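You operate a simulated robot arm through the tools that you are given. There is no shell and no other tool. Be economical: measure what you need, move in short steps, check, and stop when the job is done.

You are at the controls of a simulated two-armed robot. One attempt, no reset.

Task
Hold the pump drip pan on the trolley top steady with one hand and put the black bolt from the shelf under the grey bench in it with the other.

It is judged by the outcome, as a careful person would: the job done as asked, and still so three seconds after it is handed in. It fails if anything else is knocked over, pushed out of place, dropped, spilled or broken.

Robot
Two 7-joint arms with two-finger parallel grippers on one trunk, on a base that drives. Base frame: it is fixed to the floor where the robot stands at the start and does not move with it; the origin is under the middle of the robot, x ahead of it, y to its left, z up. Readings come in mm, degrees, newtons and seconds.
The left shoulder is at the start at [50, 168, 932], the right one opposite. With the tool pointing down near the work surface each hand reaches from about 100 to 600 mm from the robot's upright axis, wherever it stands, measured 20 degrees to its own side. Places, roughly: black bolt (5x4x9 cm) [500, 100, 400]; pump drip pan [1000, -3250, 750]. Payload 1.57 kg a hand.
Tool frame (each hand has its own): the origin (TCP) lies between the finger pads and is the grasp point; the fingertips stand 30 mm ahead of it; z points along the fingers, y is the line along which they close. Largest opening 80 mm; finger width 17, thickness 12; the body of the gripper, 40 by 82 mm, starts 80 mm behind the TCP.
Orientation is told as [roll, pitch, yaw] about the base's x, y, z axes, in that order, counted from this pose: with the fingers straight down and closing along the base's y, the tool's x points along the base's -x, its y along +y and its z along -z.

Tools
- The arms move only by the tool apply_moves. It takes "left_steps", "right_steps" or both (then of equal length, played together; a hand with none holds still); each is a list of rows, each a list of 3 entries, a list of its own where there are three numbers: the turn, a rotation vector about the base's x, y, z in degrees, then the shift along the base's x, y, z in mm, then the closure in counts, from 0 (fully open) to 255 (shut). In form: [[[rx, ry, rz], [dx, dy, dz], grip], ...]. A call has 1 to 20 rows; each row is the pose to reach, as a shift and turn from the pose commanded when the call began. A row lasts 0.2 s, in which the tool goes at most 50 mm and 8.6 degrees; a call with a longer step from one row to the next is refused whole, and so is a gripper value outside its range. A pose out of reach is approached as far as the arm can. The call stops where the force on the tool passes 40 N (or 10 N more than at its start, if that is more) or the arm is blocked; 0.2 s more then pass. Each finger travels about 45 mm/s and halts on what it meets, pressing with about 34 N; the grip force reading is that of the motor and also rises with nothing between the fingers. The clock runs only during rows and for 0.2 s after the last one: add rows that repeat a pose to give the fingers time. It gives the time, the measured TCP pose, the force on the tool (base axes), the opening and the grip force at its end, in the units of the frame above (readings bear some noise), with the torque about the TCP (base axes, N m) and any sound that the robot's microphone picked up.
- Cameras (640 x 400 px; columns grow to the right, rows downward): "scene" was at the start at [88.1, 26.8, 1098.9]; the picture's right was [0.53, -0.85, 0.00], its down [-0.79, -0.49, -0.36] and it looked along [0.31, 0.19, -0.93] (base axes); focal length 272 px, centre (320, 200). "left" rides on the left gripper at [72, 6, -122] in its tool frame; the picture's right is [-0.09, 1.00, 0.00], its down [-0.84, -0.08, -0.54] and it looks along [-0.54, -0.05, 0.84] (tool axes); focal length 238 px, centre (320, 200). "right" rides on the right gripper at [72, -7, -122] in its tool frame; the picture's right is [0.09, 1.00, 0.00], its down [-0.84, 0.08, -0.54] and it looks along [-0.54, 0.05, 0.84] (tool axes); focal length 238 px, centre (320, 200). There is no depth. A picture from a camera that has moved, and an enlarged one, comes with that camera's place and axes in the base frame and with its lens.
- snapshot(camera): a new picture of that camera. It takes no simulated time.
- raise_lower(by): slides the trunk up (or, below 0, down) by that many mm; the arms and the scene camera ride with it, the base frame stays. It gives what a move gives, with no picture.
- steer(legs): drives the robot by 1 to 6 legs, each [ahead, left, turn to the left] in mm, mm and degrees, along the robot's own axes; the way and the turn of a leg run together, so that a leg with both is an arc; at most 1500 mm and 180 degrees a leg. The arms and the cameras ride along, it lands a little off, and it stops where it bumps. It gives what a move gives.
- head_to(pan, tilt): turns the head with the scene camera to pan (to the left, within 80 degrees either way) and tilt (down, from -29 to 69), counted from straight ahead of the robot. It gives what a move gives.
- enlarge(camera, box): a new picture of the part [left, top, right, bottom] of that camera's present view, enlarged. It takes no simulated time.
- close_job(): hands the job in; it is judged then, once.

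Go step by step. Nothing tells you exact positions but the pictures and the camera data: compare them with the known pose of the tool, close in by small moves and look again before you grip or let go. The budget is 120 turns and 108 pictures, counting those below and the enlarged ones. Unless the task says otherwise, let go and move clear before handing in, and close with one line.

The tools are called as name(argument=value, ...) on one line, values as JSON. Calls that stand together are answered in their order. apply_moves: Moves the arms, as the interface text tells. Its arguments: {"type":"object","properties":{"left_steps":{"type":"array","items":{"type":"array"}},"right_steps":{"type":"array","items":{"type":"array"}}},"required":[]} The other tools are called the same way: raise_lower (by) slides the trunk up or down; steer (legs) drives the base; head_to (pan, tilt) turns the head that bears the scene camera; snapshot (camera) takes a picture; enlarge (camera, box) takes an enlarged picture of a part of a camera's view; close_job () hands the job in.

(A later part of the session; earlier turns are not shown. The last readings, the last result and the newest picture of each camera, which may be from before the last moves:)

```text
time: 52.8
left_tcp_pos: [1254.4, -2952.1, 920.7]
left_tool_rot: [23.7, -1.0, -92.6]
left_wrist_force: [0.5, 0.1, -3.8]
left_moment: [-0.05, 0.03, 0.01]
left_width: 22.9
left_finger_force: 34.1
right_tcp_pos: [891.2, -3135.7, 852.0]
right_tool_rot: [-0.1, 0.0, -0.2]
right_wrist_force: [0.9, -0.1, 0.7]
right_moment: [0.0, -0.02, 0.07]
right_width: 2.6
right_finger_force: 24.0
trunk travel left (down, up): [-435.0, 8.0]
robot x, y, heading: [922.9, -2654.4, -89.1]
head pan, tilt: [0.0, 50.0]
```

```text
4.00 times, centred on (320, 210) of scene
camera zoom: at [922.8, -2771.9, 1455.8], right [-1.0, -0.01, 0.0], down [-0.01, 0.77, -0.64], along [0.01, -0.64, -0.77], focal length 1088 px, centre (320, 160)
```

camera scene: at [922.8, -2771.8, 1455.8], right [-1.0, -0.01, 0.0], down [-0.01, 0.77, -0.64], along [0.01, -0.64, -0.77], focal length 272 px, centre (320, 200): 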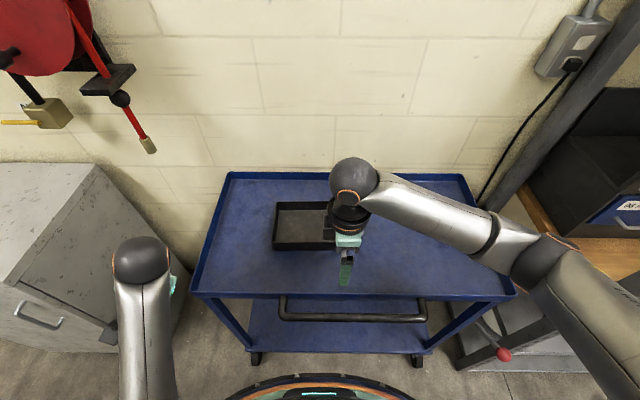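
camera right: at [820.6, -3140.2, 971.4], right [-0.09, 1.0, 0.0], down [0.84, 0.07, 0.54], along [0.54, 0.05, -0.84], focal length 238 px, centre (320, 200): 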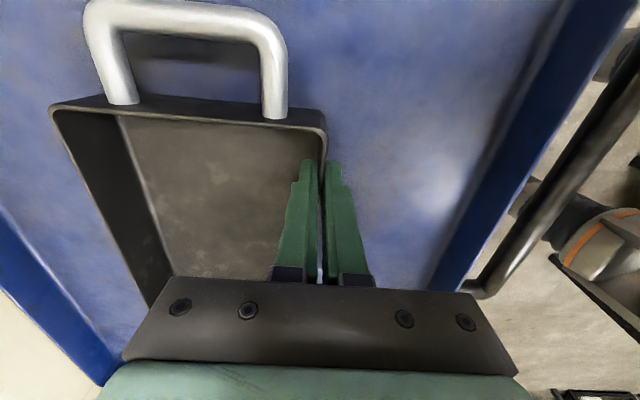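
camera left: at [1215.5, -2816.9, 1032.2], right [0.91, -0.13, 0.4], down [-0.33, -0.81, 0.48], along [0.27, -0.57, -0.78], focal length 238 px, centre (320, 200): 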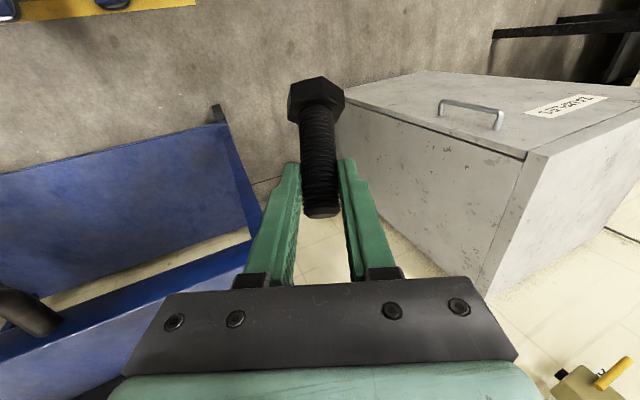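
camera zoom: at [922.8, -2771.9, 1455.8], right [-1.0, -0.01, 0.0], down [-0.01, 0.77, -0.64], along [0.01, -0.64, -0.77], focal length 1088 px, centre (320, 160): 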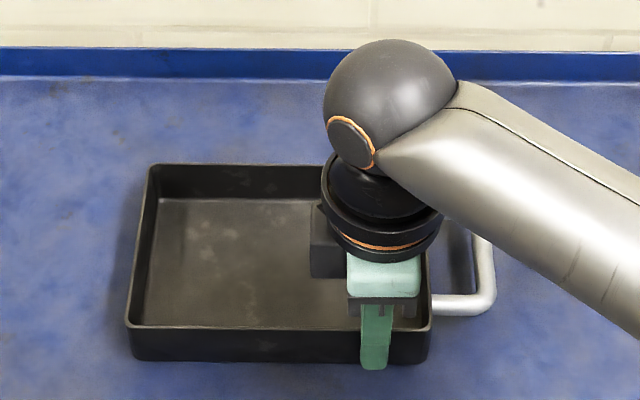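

The right hand now pinches the pan's wall, with a 2.6 mm gap between the pads. Next I'll bring the left hand in, high, turning it back to the 45° forward tilt so the bolt hangs upright, keeping it well above the rims.

apply_moves(left_steps=[[[-6.3, 3.2, -1.3], [-5, -5, 25], 255], [[-12.7, 6.4, -2.7], [-20, -12, 45], 255], [[-19, 9.6, -4], [-45, -25, 60], 255], [[-25.4, 12.8, -5.3], [-75, -45, 65], 255], [[-31.7, 16, -6.6], [-105, -65, 65], 255], [[-38, 19.3, -8], [-140, -90, 60], 255], [[-44.4, 22.5, -9.3], [-175, -115, 55], 255], [[-44.4, 22.5, -9.3], [-184, -120, 55], 255], [[-44.4, 22.5, -9.3], [-184, -120, 55], 255]])

snapshot(camera="left")

snapshot(camera="scene")

```text
time: 53.9
left_tcp_pos: [1215.2, -3007.0, 996.4]
left_tool_rot: [22.2, -28.7, -100.7]
left_wrist_force: [0.9, -0.7, -4.0]
left_moment: [0.01, 0.06, 0.02]
left_width: 22.8
left_finger_force: 34.1
right_tcp_pos: [891.3, -3134.7, 851.2]
right_tool_rot: [0.0, 0.0, -0.3]
right_wrist_force: [-0.6, -0.5, 0.2]
right_moment: [-0.06, -0.13, 0.11]
right_width: 2.3
right_finger_force: 24.2
trunk travel left (down, up): [-435.0, 8.0]
robot x, y, heading: [919.6, -2653.9, -89.5]
head pan, tilt: [0.0, 50.0]
stopped in row 5 (left hand): the arm was blocked; the commanded pose is now the measured one
```

```text
72 pictures are left
camera left: at [1198.5, -2883.9, 1062.4], right [0.92, -0.07, 0.37], down [-0.37, -0.45, 0.82], along [0.11, -0.89, -0.44], focal length 238 px, centre (320, 200)
```

left: 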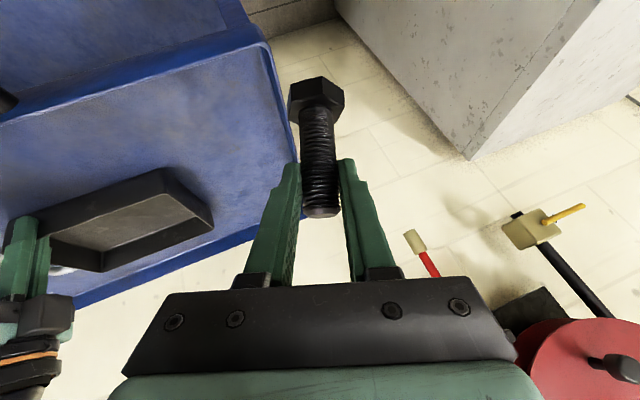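

```text
71 pictures are left
camera scene: at [922.8, -2771.9, 1455.8], right [-1.0, -0.01, 0.0], down [-0.01, 0.77, -0.64], along [0.01, -0.64, -0.77], focal length 272 px, centre (320, 200)
```

scene: 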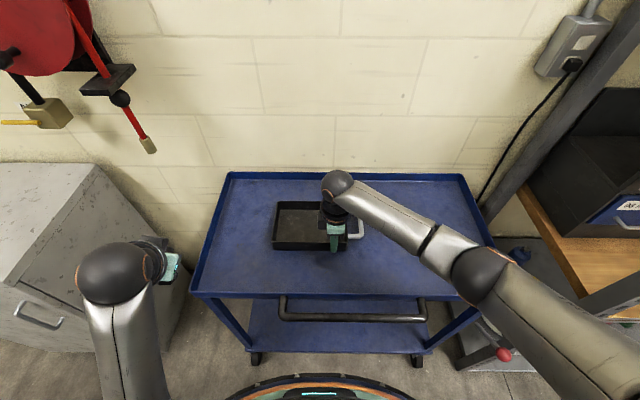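

The left arm hit a joint limit while turning. I'll try shifting first without rotating.

apply_moves(left_steps=[[[0, 0, 0], [-25, -10, 0], 255], [[0, 0, 0], [-50, -20, 0], 255], [[0, 0, 0], [-80, -35, 0], 255], [[0, 0, 0], [-110, -50, 0], 255], [[0, 0, 0], [-140, -65, 0], 255], [[0, 0, 0], [-140, -65, 0], 255]])

snapshot(camera="scene")

```text
time: 54.8
left_tcp_pos: [1195.5, -3036.9, 998.2]
left_tool_rot: [33.1, -26.7, -104.7]
left_wrist_force: [0.0, 0.0, -2.4]
left_moment: [0.01, 0.02, 0.03]
left_width: 23.2
left_finger_force: 34.5
right_tcp_pos: [891.2, -3135.3, 850.5]
right_tool_rot: [0.0, 0.0, -0.3]
right_wrist_force: [0.0, -0.5, 0.2]
right_moment: [0.05, -0.06, 0.03]
right_width: 2.6
right_finger_force: 24.3
trunk travel left (down, up): [-435.0, 8.0]
robot x, y, heading: [919.4, -2654.2, -89.0]
head pan, tilt: [0.0, 50.0]
stopped in row 4 (left hand): the arm was blocked; the commanded pose is now the measured one
```

```text
70 pictures are left
camera scene: at [922.8, -2771.9, 1455.8], right [-1.0, -0.01, 0.0], down [-0.01, 0.77, -0.64], along [0.01, -0.64, -0.77], focal length 272 px, centre (320, 200)
```

scene: 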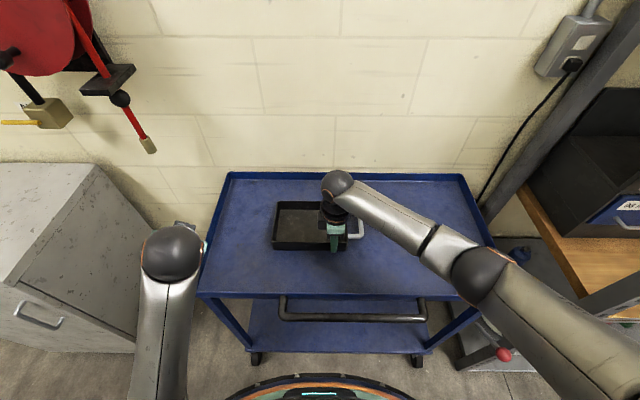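

The joint limit persists; I'll stretch the left arm up and forward to get out of the folded configuration, then correct the roll.

apply_moves(left_steps=[[[0, 0, 0], [5, -15, 15], 255], [[0, 0, 0], [10, -40, 30], 255], [[0, 0, 0], [15, -65, 45], 255], [[0, 0, 0], [20, -90, 60], 255], [[0, 0, 0], [20, -110, 75], 255], [[0, 0, 0], [20, -110, 75], 255]])

apply_moves(left_steps=[[[0, 8, 0], [0, 0, 0], 255], [[0, 16, 0], [0, 0, 0], 255], [[0, 24, 0], [0, 0, 0], 255], [[0, 30, 0], [0, 0, 0], 255]])

snapshot(camera="scene")

```text
time: 56.1
left_tcp_pos: [1216.3, -3149.0, 1075.8]
left_tool_rot: [33.3, -26.7, -104.7]
left_wrist_force: [0.2, -0.6, -4.5]
left_moment: [-0.02, 0.03, 0.01]
left_width: 22.9
left_finger_force: 34.2
right_tcp_pos: [891.7, -3134.1, 849.4]
right_tool_rot: [-0.1, -0.1, -0.3]
right_wrist_force: [0.6, 1.0, 0.8]
right_moment: [-0.03, 0.03, 0.05]
right_width: 2.5
right_finger_force: 24.4
trunk travel left (down, up): [-435.0, 8.0]
robot x, y, heading: [920.5, -2652.0, -89.3]
head pan, tilt: [0.0, 50.0]
```

```text
time: 57.4
left_tcp_pos: [1252.6, -3144.5, 1080.7]
left_tool_rot: [3.9, -30.2, -87.6]
left_wrist_force: [0.7, 0.5, -2.9]
left_moment: [-0.03, 0.03, -0.04]
left_width: 23.0
left_finger_force: 34.1
right_tcp_pos: [891.3, -3134.5, 849.9]
right_tool_rot: [0.0, 0.0, -0.4]
right_wrist_force: [0.3, 0.4, -0.7]
right_moment: [-0.04, -0.02, 0.0]
right_width: 2.8
right_finger_force: 23.4
trunk travel left (down, up): [-435.0, 8.0]
robot x, y, heading: [918.5, -2654.4, -89.2]
head pan, tilt: [0.0, 50.0]
stopped in row 4 (left hand): the arm was blocked; the commanded pose is now the measured one
```

```text
69 pictures are left
camera scene: at [922.8, -2771.9, 1455.8], right [-1.0, -0.01, 0.0], down [-0.01, 0.77, -0.64], along [0.01, -0.64, -0.77], focal length 272 px, centre (320, 200)
```

scene: 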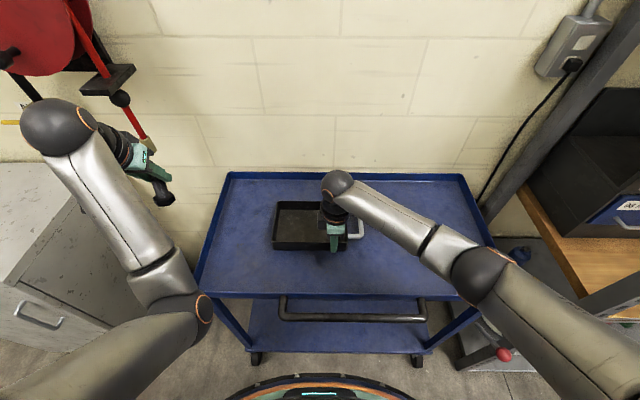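

Much better: roll is now near zero, pitch -30, and the elbow is up. I'll slide the hand to the right in steps toward the pan, still high.

apply_moves(left_steps=[[[0, 0, 0], [-25, 5, 0], 255], [[0, 0, 0], [-55, 10, 0], 255], [[0, 0, 0], [-90, 10, -5], 255], [[0, 0, 0], [-125, 10, -10], 255], [[0, 0, 0], [-160, 10, -15], 255], [[0, 0, 0], [-160, 10, -15], 255]])

snapshot(camera="scene")

snapshot(camera="left")

```text
time: 58.1
left_tcp_pos: [1251.4, -3141.4, 1122.6]
left_tool_rot: [12.5, -35.3, -86.5]
left_wrist_force: [0.3, 0.7, -3.4]
left_moment: [0.03, 0.03, -0.03]
left_width: 23.2
left_finger_force: 33.6
right_tcp_pos: [892.0, -3134.3, 850.0]
right_tool_rot: [0.1, -0.1, -0.3]
right_wrist_force: [-2.2, 0.9, 0.5]
right_moment: [-0.08, -0.37, 0.02]
right_width: 2.7
right_finger_force: 24.1
trunk travel left (down, up): [-435.0, 8.0]
robot x, y, heading: [922.0, -2652.6, -89.5]
head pan, tilt: [0.0, 50.0]
stopped in row 3 (left hand): the arm was blocked; the commanded pose is now the measured one
```

```text
68 pictures are left
camera scene: at [923.0, -2771.9, 1455.8], right [-1.0, -0.01, 0.0], down [-0.01, 0.77, -0.64], along [0.01, -0.64, -0.77], focal length 272 px, centre (320, 200)
```

scene: 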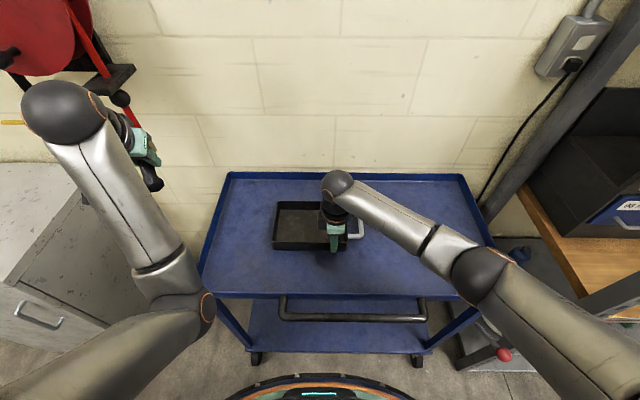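

```text
67 pictures are left
camera left: at [1224.7, -3014.1, 1178.3], right [0.97, 0.11, 0.23], down [-0.17, -0.4, 0.9], along [0.19, -0.91, -0.37], focal length 238 px, centre (320, 200)
```

left: 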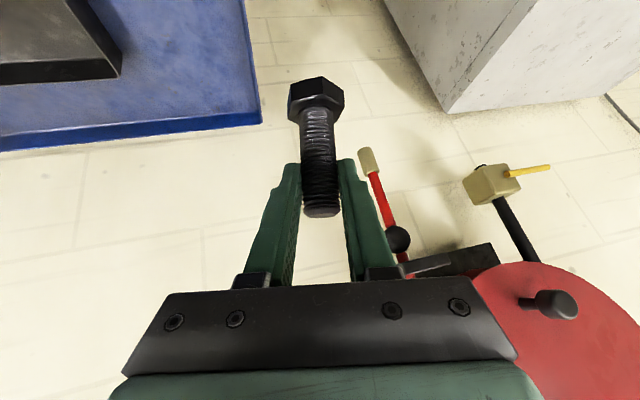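

The left arm has its elbow turned inward, which limits it. I'll let the hand yaw along with the forearm while moving inward.

apply_moves(left_steps=[[[0, 0, -8], [-15, 0, 0], 255], [[0, 0, -16], [-35, 0, 0], 255], [[0, 0, -24], [-60, 0, 0], 255], [[0, 0, -32], [-85, 0, 0], 255], [[0, 0, -40], [-110, 0, 0], 255], [[0, 0, -40], [-110, 0, 0], 255]])

snapshot(camera="scene")

```text
time: 58.9
left_tcp_pos: [1263.8, -3134.1, 1135.3]
left_tool_rot: [21.5, -33.0, -107.9]
left_wrist_force: [0.3, 0.9, -3.8]
left_moment: [0.03, 0.03, 0.01]
left_width: 22.9
left_finger_force: 34.1
left hand out of reach, approached as far as the arm can: row 4
right_tcp_pos: [891.2, -3134.6, 850.6]
right_tool_rot: [0.0, 0.0, -0.3]
right_wrist_force: [-1.1, 0.6, 0.2]
right_moment: [-0.02, 0.0, 0.04]
right_width: 2.7
right_finger_force: 24.0
trunk travel left (down, up): [-435.0, 8.0]
robot x, y, heading: [920.1, -2651.9, -89.3]
head pan, tilt: [0.0, 50.0]
stopped in row 4 (left hand): the arm was blocked; the commanded pose is now the measured one
```

```text
66 pictures are left
camera scene: at [922.9, -2771.9, 1455.8], right [-1.0, -0.01, 0.0], down [-0.01, 0.77, -0.64], along [0.01, -0.64, -0.77], focal length 272 px, centre (320, 200)
```

scene: 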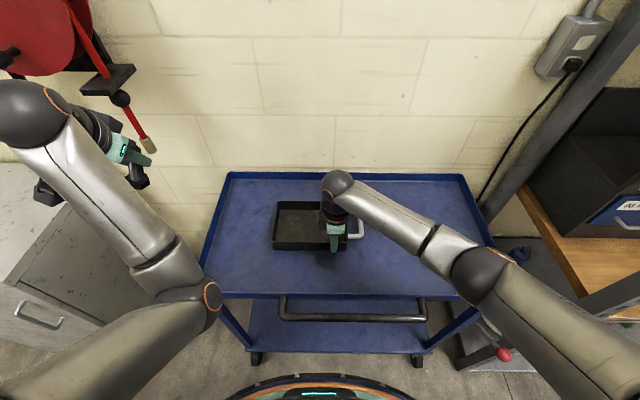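

That made it worse. I'll try the opposite: rolling the hand the other way to swing the elbow down and outward.

apply_moves(left_steps=[[[0, -8, 0], [0, 0, 0], 255], [[0, -16, 0], [0, 0, 0], 255], [[0, -24, 0], [0, 0, 0], 255], [[0, -32, 0], [0, 0, 0], 255], [[0, -40, 0], [0, 0, 0], 255], [[0, -48, 0], [0, 0, 0], 255]])

snapshot(camera="scene")

```text
time: 60.3
left_tcp_pos: [1262.8, -3133.6, 1135.4]
left_tool_rot: [67.4, -10.0, -126.0]
left_wrist_force: [0.0, -0.3, -4.0]
left_moment: [0.01, 0.09, 0.01]
left_width: 23.0
left_finger_force: 33.9
right_tcp_pos: [890.8, -3134.7, 850.8]
right_tool_rot: [0.0, 0.1, -0.3]
right_wrist_force: [0.0, 0.8, 0.2]
right_moment: [0.0, 0.1, -0.02]
right_width: 2.6
right_finger_force: 23.8
trunk travel left (down, up): [-435.0, 8.0]
robot x, y, heading: [920.1, -2651.4, -89.3]
head pan, tilt: [0.0, 50.0]
```

```text
65 pictures are left
camera scene: at [923.0, -2771.9, 1455.8], right [-1.0, -0.01, 0.0], down [-0.01, 0.77, -0.64], along [0.01, -0.64, -0.77], focal length 272 px, centre (320, 200)
```

scene: 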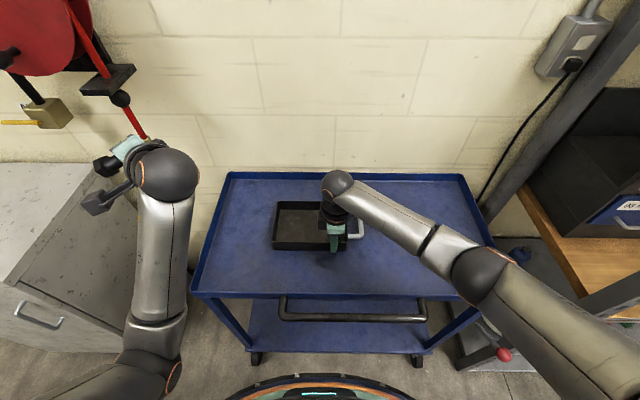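

The arm moves freely now with the forearm straight ahead. I'll move inward in this orientation first, a bit higher, and roll back afterwards.

apply_moves(left_steps=[[[0, 0, 0], [-30, 10, 10], 255], [[0, 0, 0], [-60, 20, 20], 255], [[0, 0, 0], [-90, 30, 30], 255], [[0, 0, 0], [-120, 30, 30], 255], [[0, 0, 0], [-150, 30, 30], 255], [[0, 0, 0], [-150, 30, 30], 255]])

snapshot(camera="scene")

```text
time: 61.3
left_tcp_pos: [1201.5, -3103.5, 1174.1]
left_tool_rot: [75.7, -5.2, -122.4]
left_wrist_force: [-0.4, -0.3, -3.7]
left_moment: [0.02, 0.16, 0.0]
left_width: 22.9
left_finger_force: 34.2
right_tcp_pos: [891.3, -3135.9, 850.9]
right_tool_rot: [-0.1, 0.0, -0.2]
right_wrist_force: [0.6, 1.3, -0.8]
right_moment: [-0.02, -0.1, 0.05]
right_width: 2.8
right_finger_force: 24.7
trunk travel left (down, up): [-435.0, 8.0]
robot x, y, heading: [917.2, -2653.0, -89.4]
head pan, tilt: [0.0, 50.0]
stopped in row 4 (left hand): the arm was blocked; the commanded pose is now the measured one
```

```text
64 pictures are left
camera scene: at [922.9, -2771.9, 1455.8], right [-1.0, -0.01, 0.0], down [-0.01, 0.77, -0.64], along [0.01, -0.64, -0.77], focal length 272 px, centre (320, 200)
```

scene: 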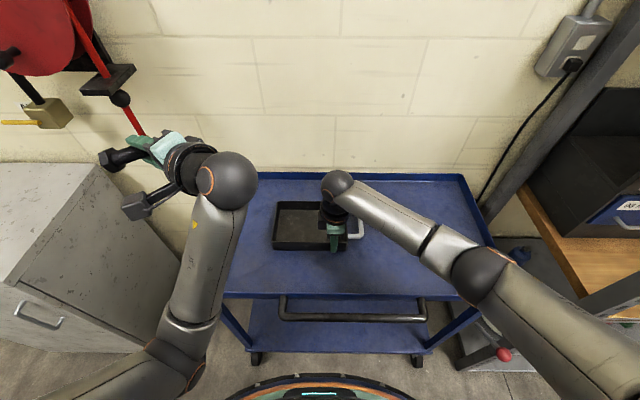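

The left elbow has folded into a bad configuration and I need open space to unfold it. I'll let go of the pan, lift the right hand clear and back off.

apply_moves(right_steps=[[[0, 0, 0], [0, 0, 0], 180], [[0, 0, 0], [0, 0, 0], 140], [[0, 0, 0], [0, 0, 0], 140], [[0, 0, 0], [0, 0, 0], 140], [[0, 0, 0], [0, 0, 30], 140], [[0, 0, 0], [0, 0, 70], 140], [[0, 0, 0], [0, 0, 110], 140], [[0, 0, 0], [0, 40, 120], 140], [[0, 0, 0], [0, 80, 120], 140], [[0, 0, 0], [0, 100, 120], 140]])

snapshot(camera="scene")

```text
time: 63.5
left_tcp_pos: [1201.0, -3103.0, 1174.5]
left_tool_rot: [75.9, -5.3, -122.3]
left_wrist_force: [-0.3, -0.7, -3.6]
left_moment: [0.0, 0.13, 0.01]
left_width: 22.9
left_finger_force: 33.9
right_tcp_pos: [892.0, -3033.6, 970.7]
right_tool_rot: [0.1, 0.0, -0.3]
right_wrist_force: [-1.0, -0.3, -0.5]
right_moment: [0.02, 0.0, -0.02]
right_width: 36.2
right_finger_force: 0.2
trunk travel left (down, up): [-435.0, 8.0]
robot x, y, heading: [917.6, -2652.3, -89.3]
head pan, tilt: [0.0, 50.0]
```

```text
63 pictures are left
camera scene: at [922.8, -2771.9, 1455.8], right [-1.0, -0.01, 0.0], down [-0.01, 0.77, -0.64], along [0.01, -0.64, -0.77], focal length 272 px, centre (320, 200)
```

scene: 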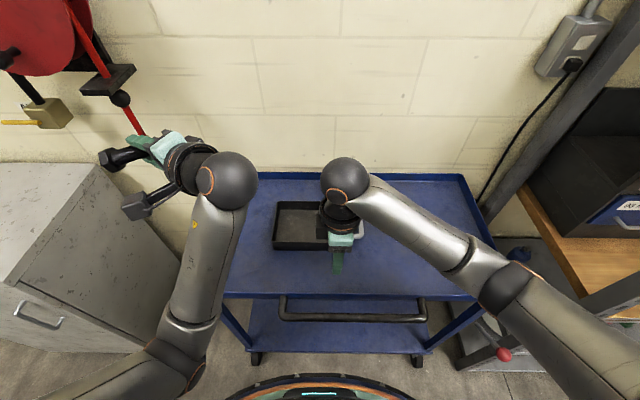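

steer(legs=[[-350, 0, 0]])

apply_moves(left_steps=[[[0, 0, 0], [0, 0, -40], 255], [[0, 0, 0], [0, 0, -80], 255], [[0, 0, 0], [0, 0, -120], 255], [[0, 0, 0], [0, 0, -160], 255], [[0, 0, 0], [0, 0, -200], 255], [[0, 0, 0], [0, 0, -240], 255], [[0, 0, 0], [0, 0, -270], 255]])

snapshot(camera="scene")

```text
time: 65.8
left_tcp_pos: [1197.3, -2749.5, 1175.4]
left_tool_rot: [75.8, -5.4, -122.4]
left_wrist_force: [-0.2, -0.4, -3.5]
left_moment: [0.03, 0.11, 0.01]
left_width: 22.8
left_finger_force: 34.0
right_tcp_pos: [886.5, -2680.9, 969.9]
right_tool_rot: [0.0, 0.0, -0.2]
right_wrist_force: [0.2, 0.8, -0.1]
right_moment: [0.0, 0.0, 0.02]
right_width: 36.0
right_finger_force: 0.0
trunk travel left (down, up): [-435.0, 8.0]
robot x, y, heading: [916.3, -2296.2, -89.2]
head pan, tilt: [0.0, 50.0]
```

```text
time: 66.5
left_tcp_pos: [1218.5, -2775.0, 1152.1]
left_tool_rot: [84.0, -11.3, -121.8]
left_wrist_force: [0.1, 0.2, -3.2]
left_moment: [0.01, 0.19, 0.0]
left_width: 23.4
left_finger_force: 34.2
right_tcp_pos: [888.9, -2680.5, 971.4]
right_tool_rot: [0.1, -0.1, -0.4]
right_wrist_force: [-0.3, 1.3, 0.5]
right_moment: [-0.05, 0.0, 0.03]
right_width: 35.9
right_finger_force: 0.1
trunk travel left (down, up): [-435.0, 8.0]
robot x, y, heading: [914.4, -2301.2, -89.5]
head pan, tilt: [0.0, 50.0]
stopped in row 3 (left hand): the arm was blocked; the commanded pose is now the measured one
```

```text
62 pictures are left
camera scene: at [918.8, -2418.5, 1455.8], right [-1.0, -0.01, 0.0], down [-0.01, 0.77, -0.64], along [0.01, -0.64, -0.77], focal length 272 px, centre (320, 200)
```

scene: 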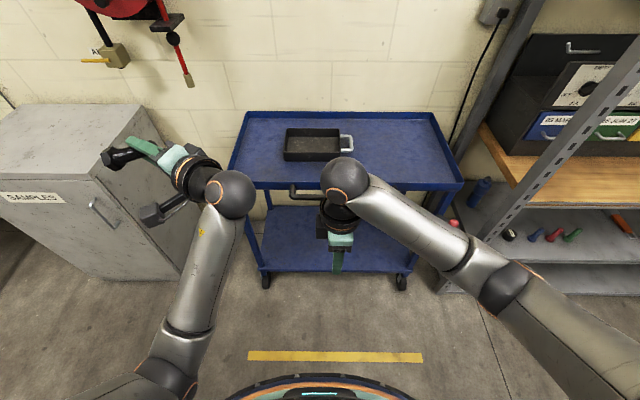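

I'll look at the whole left arm to understand its elbow.

head_to(pan=45, tilt=45)

snapshot(camera="scene")

snapshot(camera="right")

```text
time: 67.6
left_tcp_pos: [1219.5, -2775.6, 1152.3]
left_tool_rot: [84.2, -11.4, -121.8]
left_wrist_force: [-0.4, 0.6, -3.5]
left_moment: [0.01, 0.14, -0.02]
left_width: 22.8
left_finger_force: 34.0
right_tcp_pos: [886.8, -2681.3, 971.1]
right_tool_rot: [0.0, 0.0, -0.3]
right_wrist_force: [0.1, -0.1, 0.0]
right_moment: [0.01, 0.0, 0.0]
right_width: 36.0
right_finger_force: 0.2
trunk travel left (down, up): [-435.0, 8.0]
robot x, y, heading: [913.1, -2294.4, -89.4]
head pan, tilt: [45.0, 45.0]
```

```text
61 pictures are left
camera scene: at [975.7, -2398.4, 1462.7], right [-0.7, -0.71, 0.0], down [-0.51, 0.49, -0.71], along [0.51, -0.49, -0.71], focal length 272 px, centre (320, 200)
```

scene: 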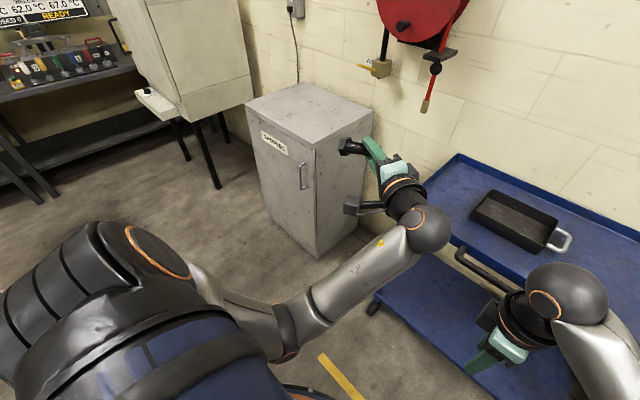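

```text
60 pictures are left
camera right: at [816.4, -2686.4, 1091.7], right [-0.09, 1.0, 0.0], down [0.84, 0.07, 0.54], along [0.54, 0.05, -0.84], focal length 238 px, centre (320, 200)
```

right: 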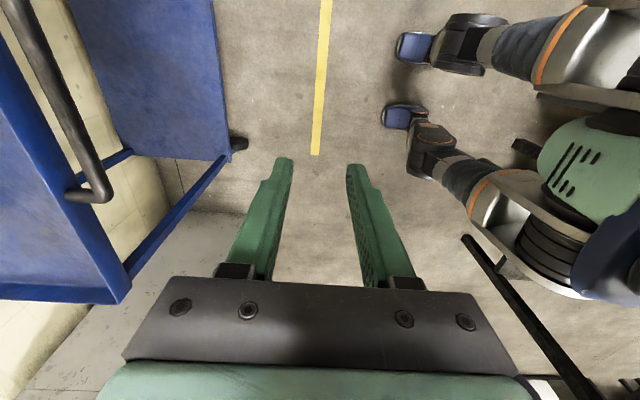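

The left elbow hangs low and inward. I'll swing the left hand out to the robot's open left side at shoulder height, so the upper arm lifts outward, and come back in from there.

apply_moves(left_steps=[[[0, 0, 0], [40, 20, 3], 255], [[0, 0, 0], [80, 45, 6], 255], [[0, 0, 0], [120, 70, 9], 255], [[0, 0, 0], [160, 95, 12], 255], [[0, 0, 0], [200, 120, 15], 255], [[0, 0, 0], [240, 145, 20], 255], [[0, 0, 0], [280, 170, 25], 255], [[0, 0, 0], [320, 195, 30], 255], [[0, 0, 0], [360, 220, 33], 255], [[0, 0, 0], [360, 220, 33], 255]])

snapshot(camera="scene")

```text
time: 69.8
left_tcp_pos: [1580.8, -2554.9, 1185.4]
left_tool_rot: [84.2, -11.4, -121.9]
left_wrist_force: [-0.3, 0.6, -2.9]
left_moment: [0.03, 0.11, 0.02]
left_width: 22.9
left_finger_force: 34.6
right_tcp_pos: [887.4, -2682.5, 971.0]
right_tool_rot: [0.1, 0.0, -0.3]
right_wrist_force: [0.5, -0.2, 0.5]
right_moment: [0.02, -0.02, 0.0]
right_width: 36.0
right_finger_force: 0.1
trunk travel left (down, up): [-435.0, 8.0]
robot x, y, heading: [915.3, -2298.1, -89.3]
head pan, tilt: [45.0, 45.0]
```

```text
59 pictures are left
camera scene: at [975.7, -2398.5, 1462.7], right [-0.7, -0.72, 0.0], down [-0.51, 0.49, -0.71], along [0.51, -0.49, -0.71], focal length 272 px, centre (320, 200)
```

scene: 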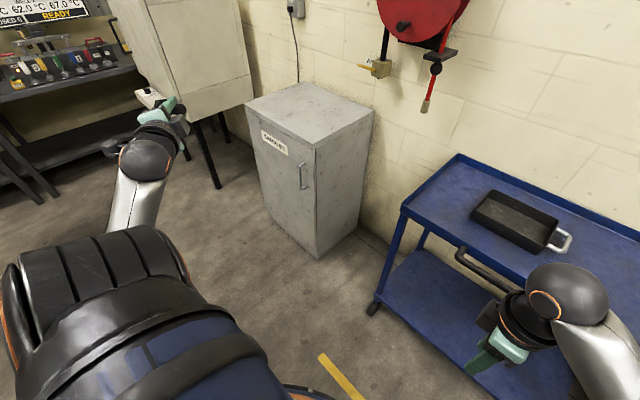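

apply_moves(left_steps=[[[0, 8, 0], [0, 0, 0], 255], [[0, 16, 0], [0, 0, 0], 255], [[0, 24, 0], [0, 0, 0], 255], [[0, 32, 0], [0, 0, 0], 255], [[0, 40, 0], [0, 0, 0], 255], [[0, 48, 0], [0, 0, 0], 255], [[0, 56, 0], [0, 0, 0], 255], [[0, 64, 0], [0, 0, 0], 255], [[0, 72, 0], [0, 0, 0], 255], [[0, 80, 0], [0, 0, 0], 255], [[0, 80, 0], [0, 0, 0], 255]])

snapshot(camera="scene")

```text
time: 72.2
left_tcp_pos: [1579.0, -2555.9, 1183.5]
left_tool_rot: [-1.4, -32.9, -82.7]
left_wrist_force: [-0.7, 0.4, -3.2]
left_moment: [0.03, 0.02, 0.03]
left_width: 22.9
left_finger_force: 34.0
right_tcp_pos: [886.6, -2681.8, 970.1]
right_tool_rot: [0.0, -0.1, -0.3]
right_wrist_force: [-0.4, 0.4, -1.3]
right_moment: [0.0, 0.02, 0.0]
right_width: 36.2
right_finger_force: 0.0
trunk travel left (down, up): [-435.0, 8.0]
robot x, y, heading: [916.4, -2302.3, -89.1]
head pan, tilt: [45.0, 45.0]
```

```text
58 pictures are left
camera scene: at [975.9, -2398.2, 1462.7], right [-0.7, -0.72, 0.0], down [-0.51, 0.49, -0.71], along [0.51, -0.49, -0.71], focal length 272 px, centre (320, 200)
```

scene: 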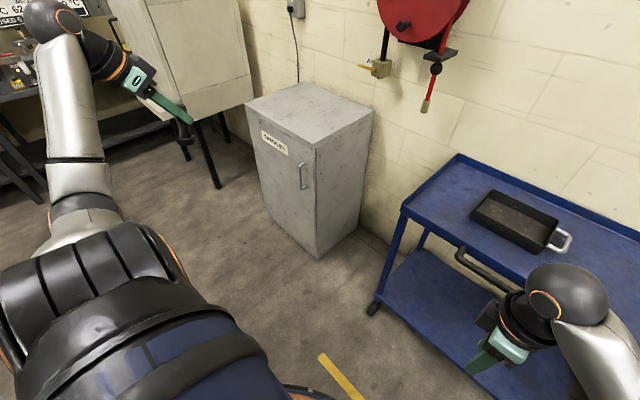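

The hand is now roll 0, pitch -33 with the arm stretched out left. I'll sweep it forward and inward.

apply_moves(left_steps=[[[0, 0, 0], [-20, -35, -5], 255], [[0, 0, 0], [-45, -70, -10], 255], [[0, 0, 0], [-75, -105, -15], 255], [[0, 0, 0], [-110, -135, -20], 255], [[0, 0, 0], [-145, -160, -25], 255], [[0, 0, 0], [-180, -185, -30], 255], [[0, 0, 0], [-215, -205, -35], 255], [[0, 0, 0], [-250, -220, -40], 255], [[0, 0, 0], [-285, -230, -45], 255], [[0, 0, 0], [-285, -230, -45], 255]])

snapshot(camera="scene")

```text
time: 74.4
left_tcp_pos: [1291.6, -2783.8, 1139.2]
left_tool_rot: [-1.2, -32.9, -82.8]
left_wrist_force: [-0.2, 0.0, -4.2]
left_moment: [0.01, 0.01, -0.01]
left_width: 22.7
left_finger_force: 33.9
right_tcp_pos: [887.8, -2681.1, 970.7]
right_tool_rot: [0.0, -0.1, -0.3]
right_wrist_force: [0.5, 0.7, -0.5]
right_moment: [0.01, 0.02, -0.01]
right_width: 36.4
right_finger_force: 0.1
trunk travel left (down, up): [-435.0, 8.0]
robot x, y, heading: [916.1, -2295.8, -89.2]
head pan, tilt: [45.0, 45.0]
```

```text
57 pictures are left
camera scene: at [976.2, -2398.1, 1462.7], right [-0.7, -0.72, 0.0], down [-0.51, 0.49, -0.71], along [0.51, -0.49, -0.71], focal length 272 px, centre (320, 200)
```

scene: 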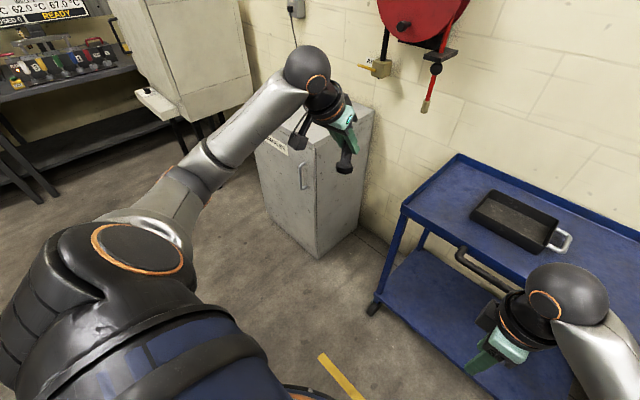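

The elbow is now out and high. I'll continue inward and lower, and set the tilt to 45° forward.

apply_moves(left_steps=[[[-2, 0, -1], [-35, 0, -15], 255], [[-4, 0, -2], [-70, 0, -35], 255], [[-6, 0, -3], [-105, 0, -55], 255], [[-8, 0, -4], [-140, 0, -75], 255], [[-10, 0, -5], [-175, 0, -95], 255], [[-12, 0, -6], [-205, 0, -115], 255], [[-12, 0, -6], [-221, 0, -135], 255], [[-12, 0, -6], [-221, 0, -135], 255]])

head_to(pan=0, tilt=50)

snapshot(camera="scene")

snapshot(camera="left")

```text
time: 76.2
left_tcp_pos: [1072.2, -2786.2, 1002.5]
left_tool_rot: [-2.4, -45.0, -88.0]
left_wrist_force: [0.3, 1.4, -3.0]
left_moment: [0.1, 0.02, -0.01]
left_width: 23.2
left_finger_force: 34.2
right_tcp_pos: [886.9, -2681.1, 971.4]
right_tool_rot: [0.0, 0.0, -0.3]
right_wrist_force: [-0.5, -0.1, -0.1]
right_moment: [-0.02, 0.03, 0.01]
right_width: 36.3
right_finger_force: 0.1
trunk travel left (down, up): [-435.0, 8.0]
robot x, y, heading: [915.4, -2297.4, -89.3]
head pan, tilt: [45.0, 45.0]
```

```text
time: 77.4
left_tcp_pos: [1072.5, -2785.3, 1003.9]
left_tool_rot: [-2.4, -44.9, -88.0]
left_wrist_force: [0.2, 0.0, -3.4]
left_moment: [0.04, 0.02, 0.0]
left_width: 22.7
left_finger_force: 34.2
right_tcp_pos: [886.7, -2680.9, 970.5]
right_tool_rot: [0.0, 0.0, -0.5]
right_wrist_force: [0.6, 0.1, 0.7]
right_moment: [0.03, -0.01, 0.0]
right_width: 36.0
right_finger_force: 0.0
trunk travel left (down, up): [-435.0, 8.0]
robot x, y, heading: [914.6, -2295.4, -89.5]
head pan, tilt: [0.0, 50.0]
```

```text
56 pictures are left
camera scene: at [918.4, -2418.5, 1455.8], right [-1.0, -0.01, 0.0], down [-0.01, 0.77, -0.64], along [0.01, -0.64, -0.77], focal length 272 px, centre (320, 200)
```

scene: 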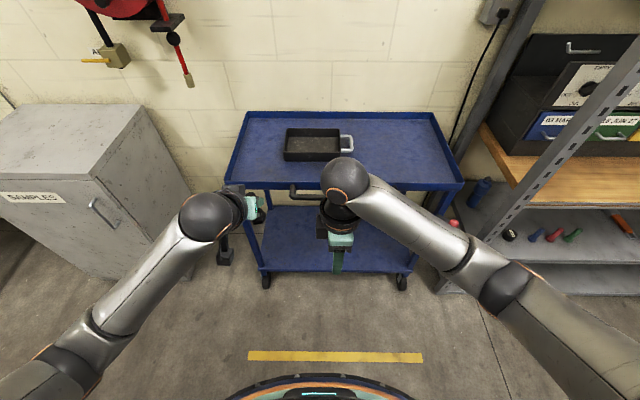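

```text
55 pictures are left
camera left: at [1081.0, -2648.5, 1038.3], right [1.0, -0.06, 0.03], down [-0.05, -0.21, 0.98], along [-0.05, -0.98, -0.21], focal length 238 px, centre (320, 200)
```

left: 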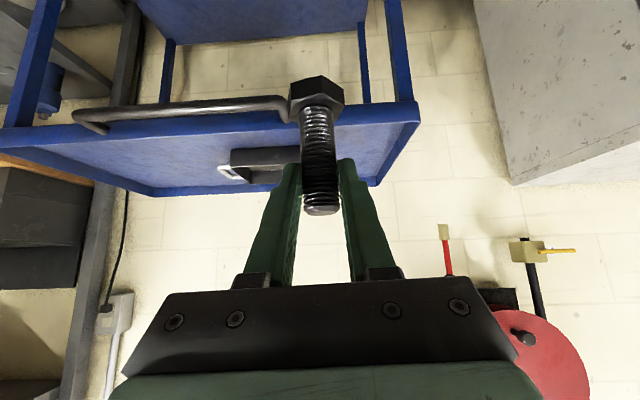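

Both arms are now in good elbow-out poses. I'll drive forward 350 mm again.

steer(legs=[[350, 0, 0]])

snapshot(camera="right")

enlarge(camera="scene", box=[220, 150, 420, 275])

```text
time: 79.6
left_tcp_pos: [1076.1, -3136.5, 1004.4]
left_tool_rot: [-2.5, -44.8, -88.2]
left_wrist_force: [0.2, 0.3, -3.4]
left_moment: [0.04, 0.0, -0.03]
left_width: 22.6
left_finger_force: 34.2
right_tcp_pos: [890.3, -3033.4, 969.6]
right_tool_rot: [0.1, 0.1, -0.4]
right_wrist_force: [0.0, 0.6, -0.2]
right_moment: [0.01, 0.01, 0.0]
right_width: 36.1
right_finger_force: 0.0
trunk travel left (down, up): [-435.0, 8.0]
robot x, y, heading: [921.1, -2644.6, -89.5]
head pan, tilt: [0.0, 50.0]
```

```text
54 pictures are left
camera right: at [819.6, -3037.5, 1091.5], right [-0.08, 1.0, 0.0], down [0.84, 0.07, 0.54], along [0.54, 0.05, -0.84], focal length 238 px, centre (320, 200)
```

right: 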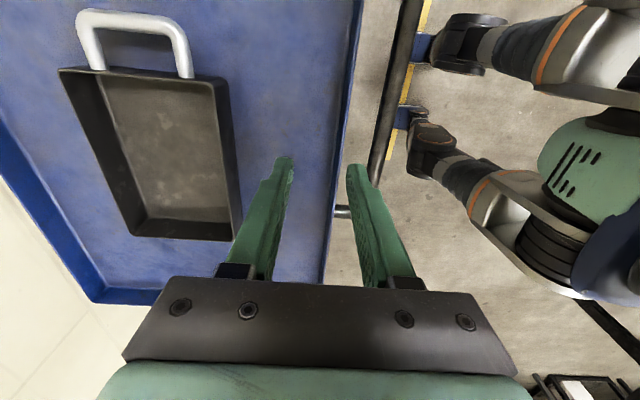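

```text
3.20 times, centred on (320, 212) of scene
camera zoom: at [922.0, -2770.0, 1455.7], right [-1.0, -0.01, 0.0], down [-0.01, 0.77, -0.64], along [0.01, -0.64, -0.77], focal length 870 px, centre (320, 160)
```

zoom: 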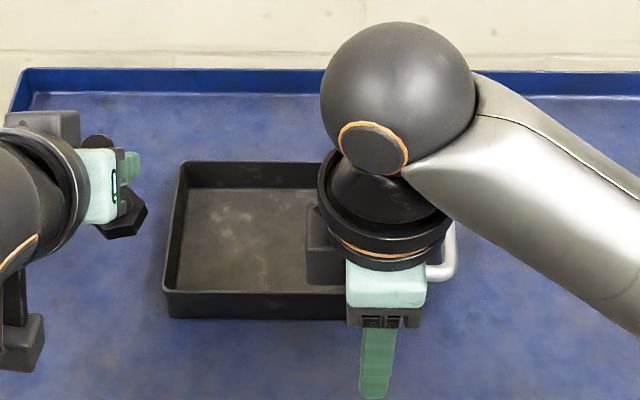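

The pan is where it was. I'll put the right hand back astride the wall (y≈-3137) and lower to the same height as before.

apply_moves(right_steps=[[[0, 0, 0], [0, -40, 0], 60], [[0, 0, 0], [0, -80, 0], 60], [[0, 0, 0], [0, -103, -20], 60], [[0, 0, 0], [0, -103, -50], 60], [[0, 0, 0], [0, -103, -80], 60], [[0, 0, 0], [0, -103, -92], 60], [[0, 0, 0], [0, -103, -92], 60]])

snapshot(camera="right")

```text
time: 81.2
left_tcp_pos: [1075.5, -3135.9, 1004.2]
left_tool_rot: [-2.6, -44.8, -88.3]
left_wrist_force: [0.2, 0.2, -4.7]
left_moment: [0.04, 0.0, 0.0]
left_width: 23.1
left_finger_force: 34.1
right_tcp_pos: [890.8, -3135.3, 878.8]
right_tool_rot: [0.0, -0.1, -0.4]
right_wrist_force: [0.1, -0.3, 0.1]
right_moment: [-0.01, 0.0, 0.02]
right_width: 61.4
right_finger_force: 0.0
trunk travel left (down, up): [-435.0, 8.0]
robot x, y, heading: [920.3, -2649.7, -89.3]
head pan, tilt: [0.0, 50.0]
```

```text
52 pictures are left
camera right: at [819.5, -3140.4, 1000.0], right [-0.09, 1.0, 0.0], down [0.84, 0.07, 0.54], along [0.54, 0.05, -0.84], focal length 238 px, centre (320, 200)
```

right: 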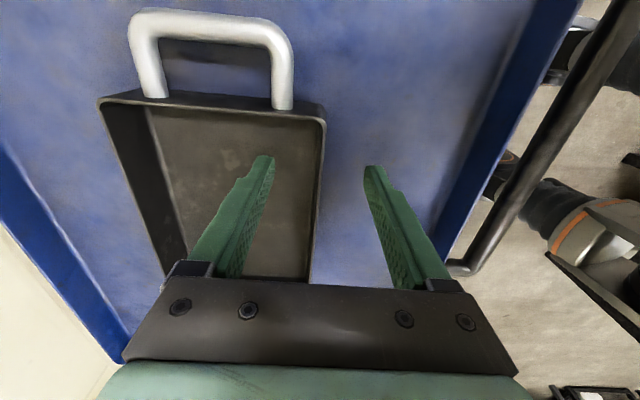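

The wall is centred between the fingers again; lower and close.

apply_moves(right_steps=[[[0, 0, 0], [0, 0, -14], 60], [[0, 0, 0], [0, 0, -28], 60], [[0, 0, 0], [0, 0, -28], 160], [[0, 0, 0], [0, 0, -28], 200], [[0, 0, 0], [0, 0, -28], 225], [[0, 0, 0], [0, 0, -28], 255], [[0, 0, 0], [0, 0, -28], 255], [[0, 0, 0], [0, 0, -28], 255], [[0, 0, 0], [0, 0, -28], 255]])

snapshot(camera="right")

snapshot(camera="left")

snapshot(camera="scene")

```text
time: 83.2
left_tcp_pos: [1075.8, -3136.3, 1004.6]
left_tool_rot: [-2.5, -44.9, -88.2]
left_wrist_force: [0.5, -0.4, -3.6]
left_moment: [0.05, 0.01, 0.0]
left_width: 23.0
left_finger_force: 33.6
right_tcp_pos: [891.3, -3134.5, 851.6]
right_tool_rot: [0.0, 0.0, -0.3]
right_wrist_force: [0.3, -0.9, -0.3]
right_moment: [-0.09, 0.07, 0.1]
right_width: 2.6
right_finger_force: 23.8
trunk travel left (down, up): [-435.0, 8.0]
robot x, y, heading: [922.1, -2649.1, -89.3]
head pan, tilt: [0.0, 50.0]
```

```text
51 pictures are left
camera right: at [820.3, -3139.7, 972.3], right [-0.09, 1.0, 0.0], down [0.84, 0.07, 0.54], along [0.54, 0.05, -0.84], focal length 238 px, centre (320, 200)
```

right: 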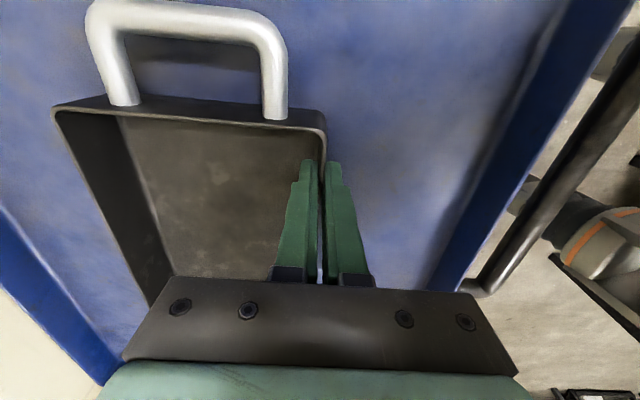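

```text
50 pictures are left
camera left: at [1084.3, -2999.5, 1038.2], right [1.0, -0.06, 0.03], down [-0.05, -0.21, 0.98], along [-0.05, -0.98, -0.21], focal length 238 px, centre (320, 200)
```

left: 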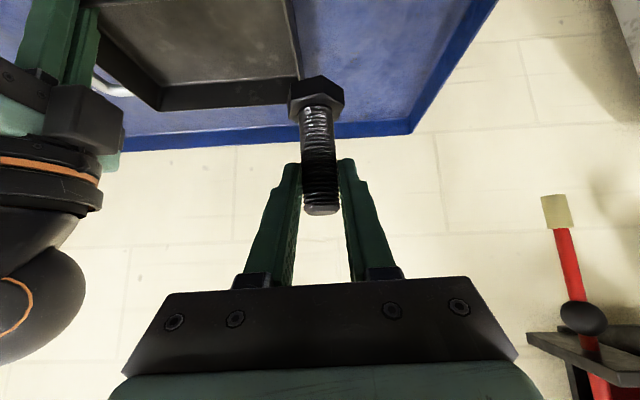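

```text
49 pictures are left
camera scene: at [922.1, -2769.4, 1455.8], right [-1.0, -0.01, 0.0], down [-0.01, 0.77, -0.64], along [0.01, -0.64, -0.77], focal length 272 px, centre (320, 200)
```

scene: 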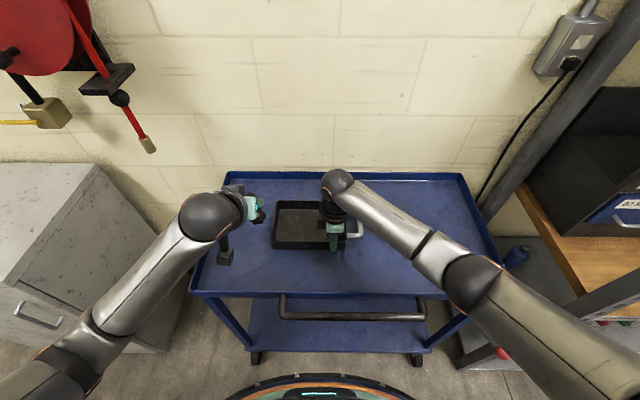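

The pan is held again and the left hand carries the bolt, whose head points ~10° too far forward, its foot about 78 mm below the TCP. I'll correct the tilt and bring it above the pan's left half, around (990, -3195).

apply_moves(left_steps=[[[3, 0, 0], [-15, -20, 0], 255], [[6, 0, 0], [-35, -40, 0], 255], [[9, 0, 0], [-60, -55, -10], 255], [[9, 0, 0], [-86, -59, -25], 255], [[9, 0, 0], [-86, -59, -44], 255], [[9, 0, 0], [-86, -59, -44], 255]])

snapshot(camera="left")

snapshot(camera="right")

enlarge(camera="scene", box=[220, 150, 420, 275])

```text
time: 84.6
left_tcp_pos: [990.6, -3196.3, 958.5]
left_tool_rot: [-2.1, -35.9, -88.4]
left_wrist_force: [0.4, 0.2, -4.3]
left_moment: [0.01, 0.02, 0.01]
left_width: 22.9
left_finger_force: 34.1
right_tcp_pos: [890.8, -3134.7, 850.6]
right_tool_rot: [0.0, 0.0, -0.6]
right_wrist_force: [0.3, 0.8, -0.5]
right_moment: [-0.05, -0.12, 0.08]
right_width: 2.6
right_finger_force: 23.8
trunk travel left (down, up): [-435.0, 8.0]
robot x, y, heading: [920.8, -2651.7, -89.4]
head pan, tilt: [0.0, 50.0]
```

```text
48 pictures are left
camera left: at [998.6, -3066.6, 1014.0], right [1.0, -0.07, 0.02], down [-0.05, -0.36, 0.93], along [-0.05, -0.93, -0.36], focal length 238 px, centre (320, 200)
```

left: 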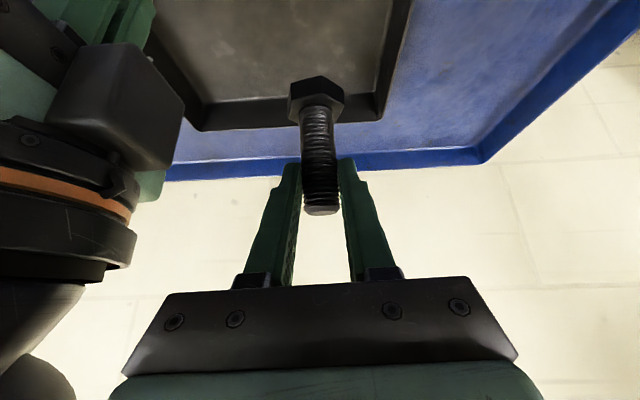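

```text
47 pictures are left
camera right: at [820.1, -3139.7, 972.3], right [-0.08, 1.0, 0.0], down [0.84, 0.07, 0.54], along [0.54, 0.05, -0.84], focal length 238 px, centre (320, 200)
```

right: 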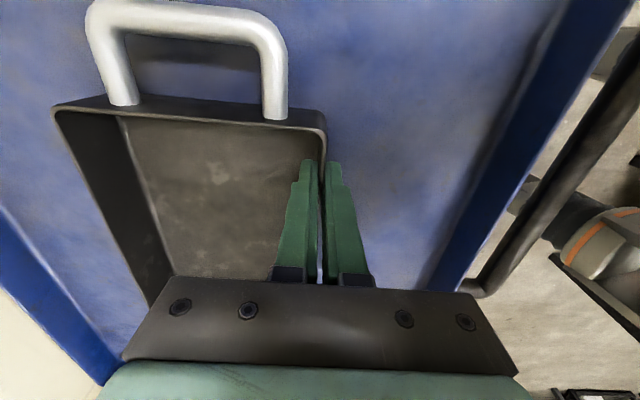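

```text
3.20 times, centred on (320, 212) of scene
camera zoom: at [921.9, -2769.3, 1455.8], right [-1.0, -0.01, 0.0], down [-0.01, 0.77, -0.64], along [0.01, -0.64, -0.77], focal length 870 px, centre (320, 160)
```

zoom: 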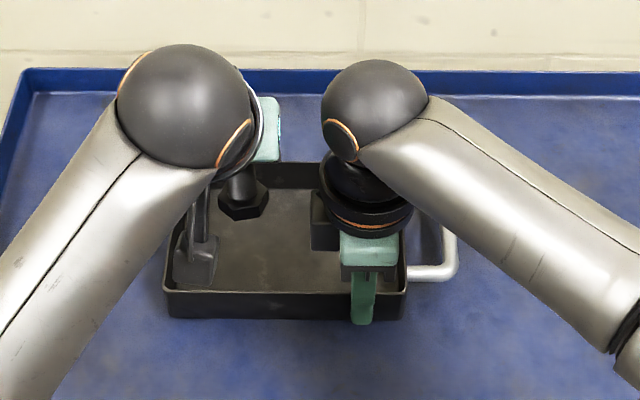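

The bolt is over the pan's left half, clear of the right hand. I'll lower it most of the way.

apply_moves(left_steps=[[[0, 0, 0], [0, 0, -15], 255], [[0, 0, 0], [0, 0, -32], 255], [[0, 0, 0], [0, 0, -50], 255], [[0, 0, 0], [0, 0, -60], 255], [[0, 0, 0], [0, 0, -60], 255]])

snapshot(camera="left")

enlarge(camera="scene", box=[240, 170, 360, 245])

```text
time: 85.8
left_tcp_pos: [990.3, -3195.9, 899.6]
left_tool_rot: [-2.1, -35.8, -88.3]
left_wrist_force: [0.0, -0.1, -4.0]
left_moment: [0.0, 0.01, 0.0]
left_width: 22.7
left_finger_force: 34.0
right_tcp_pos: [890.1, -3135.1, 850.7]
right_tool_rot: [0.0, -0.1, -0.5]
right_wrist_force: [0.4, -0.2, 0.2]
right_moment: [-0.08, -0.01, 0.08]
right_width: 2.5
right_finger_force: 24.0
trunk travel left (down, up): [-435.0, 8.0]
robot x, y, heading: [919.5, -2646.3, -89.5]
head pan, tilt: [0.0, 50.0]
```

```text
45 pictures are left
camera left: at [998.3, -3066.2, 954.8], right [1.0, -0.07, 0.02], down [-0.05, -0.36, 0.93], along [-0.05, -0.93, -0.36], focal length 238 px, centre (320, 200)
```

left: 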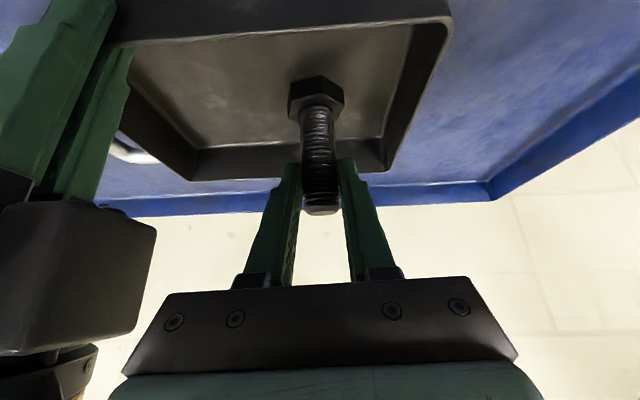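

```text
5.33 times, centred on (300, 208) of scene
camera zoom: at [921.9, -2769.3, 1455.8], right [-1.0, -0.01, 0.0], down [-0.01, 0.77, -0.64], along [0.01, -0.64, -0.77], focal length 1450 px, centre (427, 160)
```

zoom: 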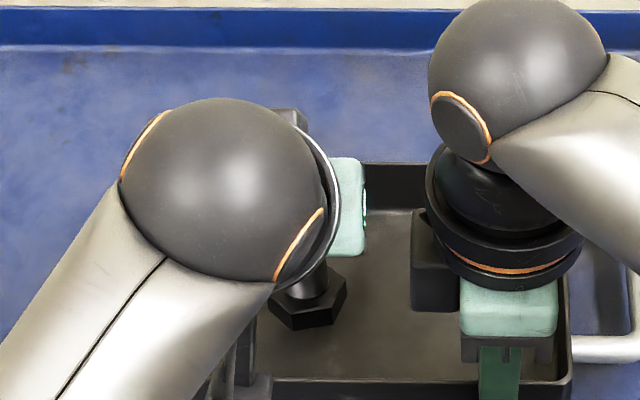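

The bolt's foot is inside the pan a little above its floor. I'll lower in small steps and watch the force.

apply_moves(left_steps=[[[0, 0, 0], [0, 0, -4], 255], [[0, 0, 0], [0, 0, -8], 255], [[0, 0, 0], [0, 0, -11], 255], [[0, 0, 0], [0, 0, -11], 255]])

apply_moves(left_steps=[[[0, 0, 0], [0, 0, -2], 255], [[0, 0, 0], [0, 0, -4], 255], [[0, 0, 0], [0, 0, -4], 255]])

enlarge(camera="left", box=[200, 20, 440, 220])

```text
time: 86.8
left_tcp_pos: [989.3, -3195.7, 890.6]
left_tool_rot: [-2.1, -35.9, -88.4]
left_wrist_force: [1.2, -0.7, -3.9]
left_moment: [0.01, 0.0, 0.01]
left_width: 23.0
left_finger_force: 33.5
right_tcp_pos: [891.4, -3135.5, 850.6]
right_tool_rot: [0.0, 0.0, -0.5]
right_wrist_force: [-0.8, -0.4, 0.3]
right_moment: [-0.04, 0.05, 0.08]
right_width: 2.7
right_finger_force: 23.8
trunk travel left (down, up): [-435.0, 8.0]
robot x, y, heading: [920.3, -2650.3, -89.6]
head pan, tilt: [0.0, 50.0]
```

```text
time: 87.6
left_tcp_pos: [994.4, -3198.6, 887.1]
left_tool_rot: [-1.7, -36.3, -88.4]
left_wrist_force: [-3.3, 1.7, 7.2]
left_moment: [-0.05, 0.3, -0.07]
left_width: 23.1
left_finger_force: 34.0
right_tcp_pos: [891.1, -3134.4, 851.5]
right_tool_rot: [0.1, 0.0, -0.5]
right_wrist_force: [3.0, -4.9, -2.8]
right_moment: [-0.09, 0.42, 0.06]
right_width: 2.9
right_finger_force: 24.0
trunk travel left (down, up): [-435.0, 8.0]
robot x, y, heading: [918.7, -2649.6, -89.5]
head pan, tilt: [0.0, 50.0]
```

```text
2.00 times, centred on (320, 120) of left
camera zoom: at [1001.6, -3067.8, 941.5], right [1.0, -0.06, 0.03], down [-0.05, -0.35, 0.93], along [-0.05, -0.93, -0.36], focal length 477 px, centre (320, 360)
```

zoom: 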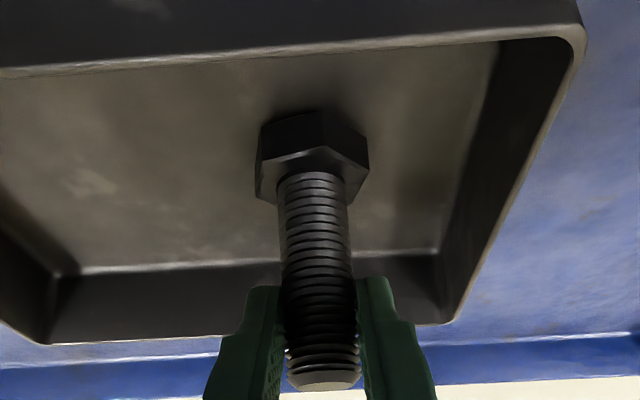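

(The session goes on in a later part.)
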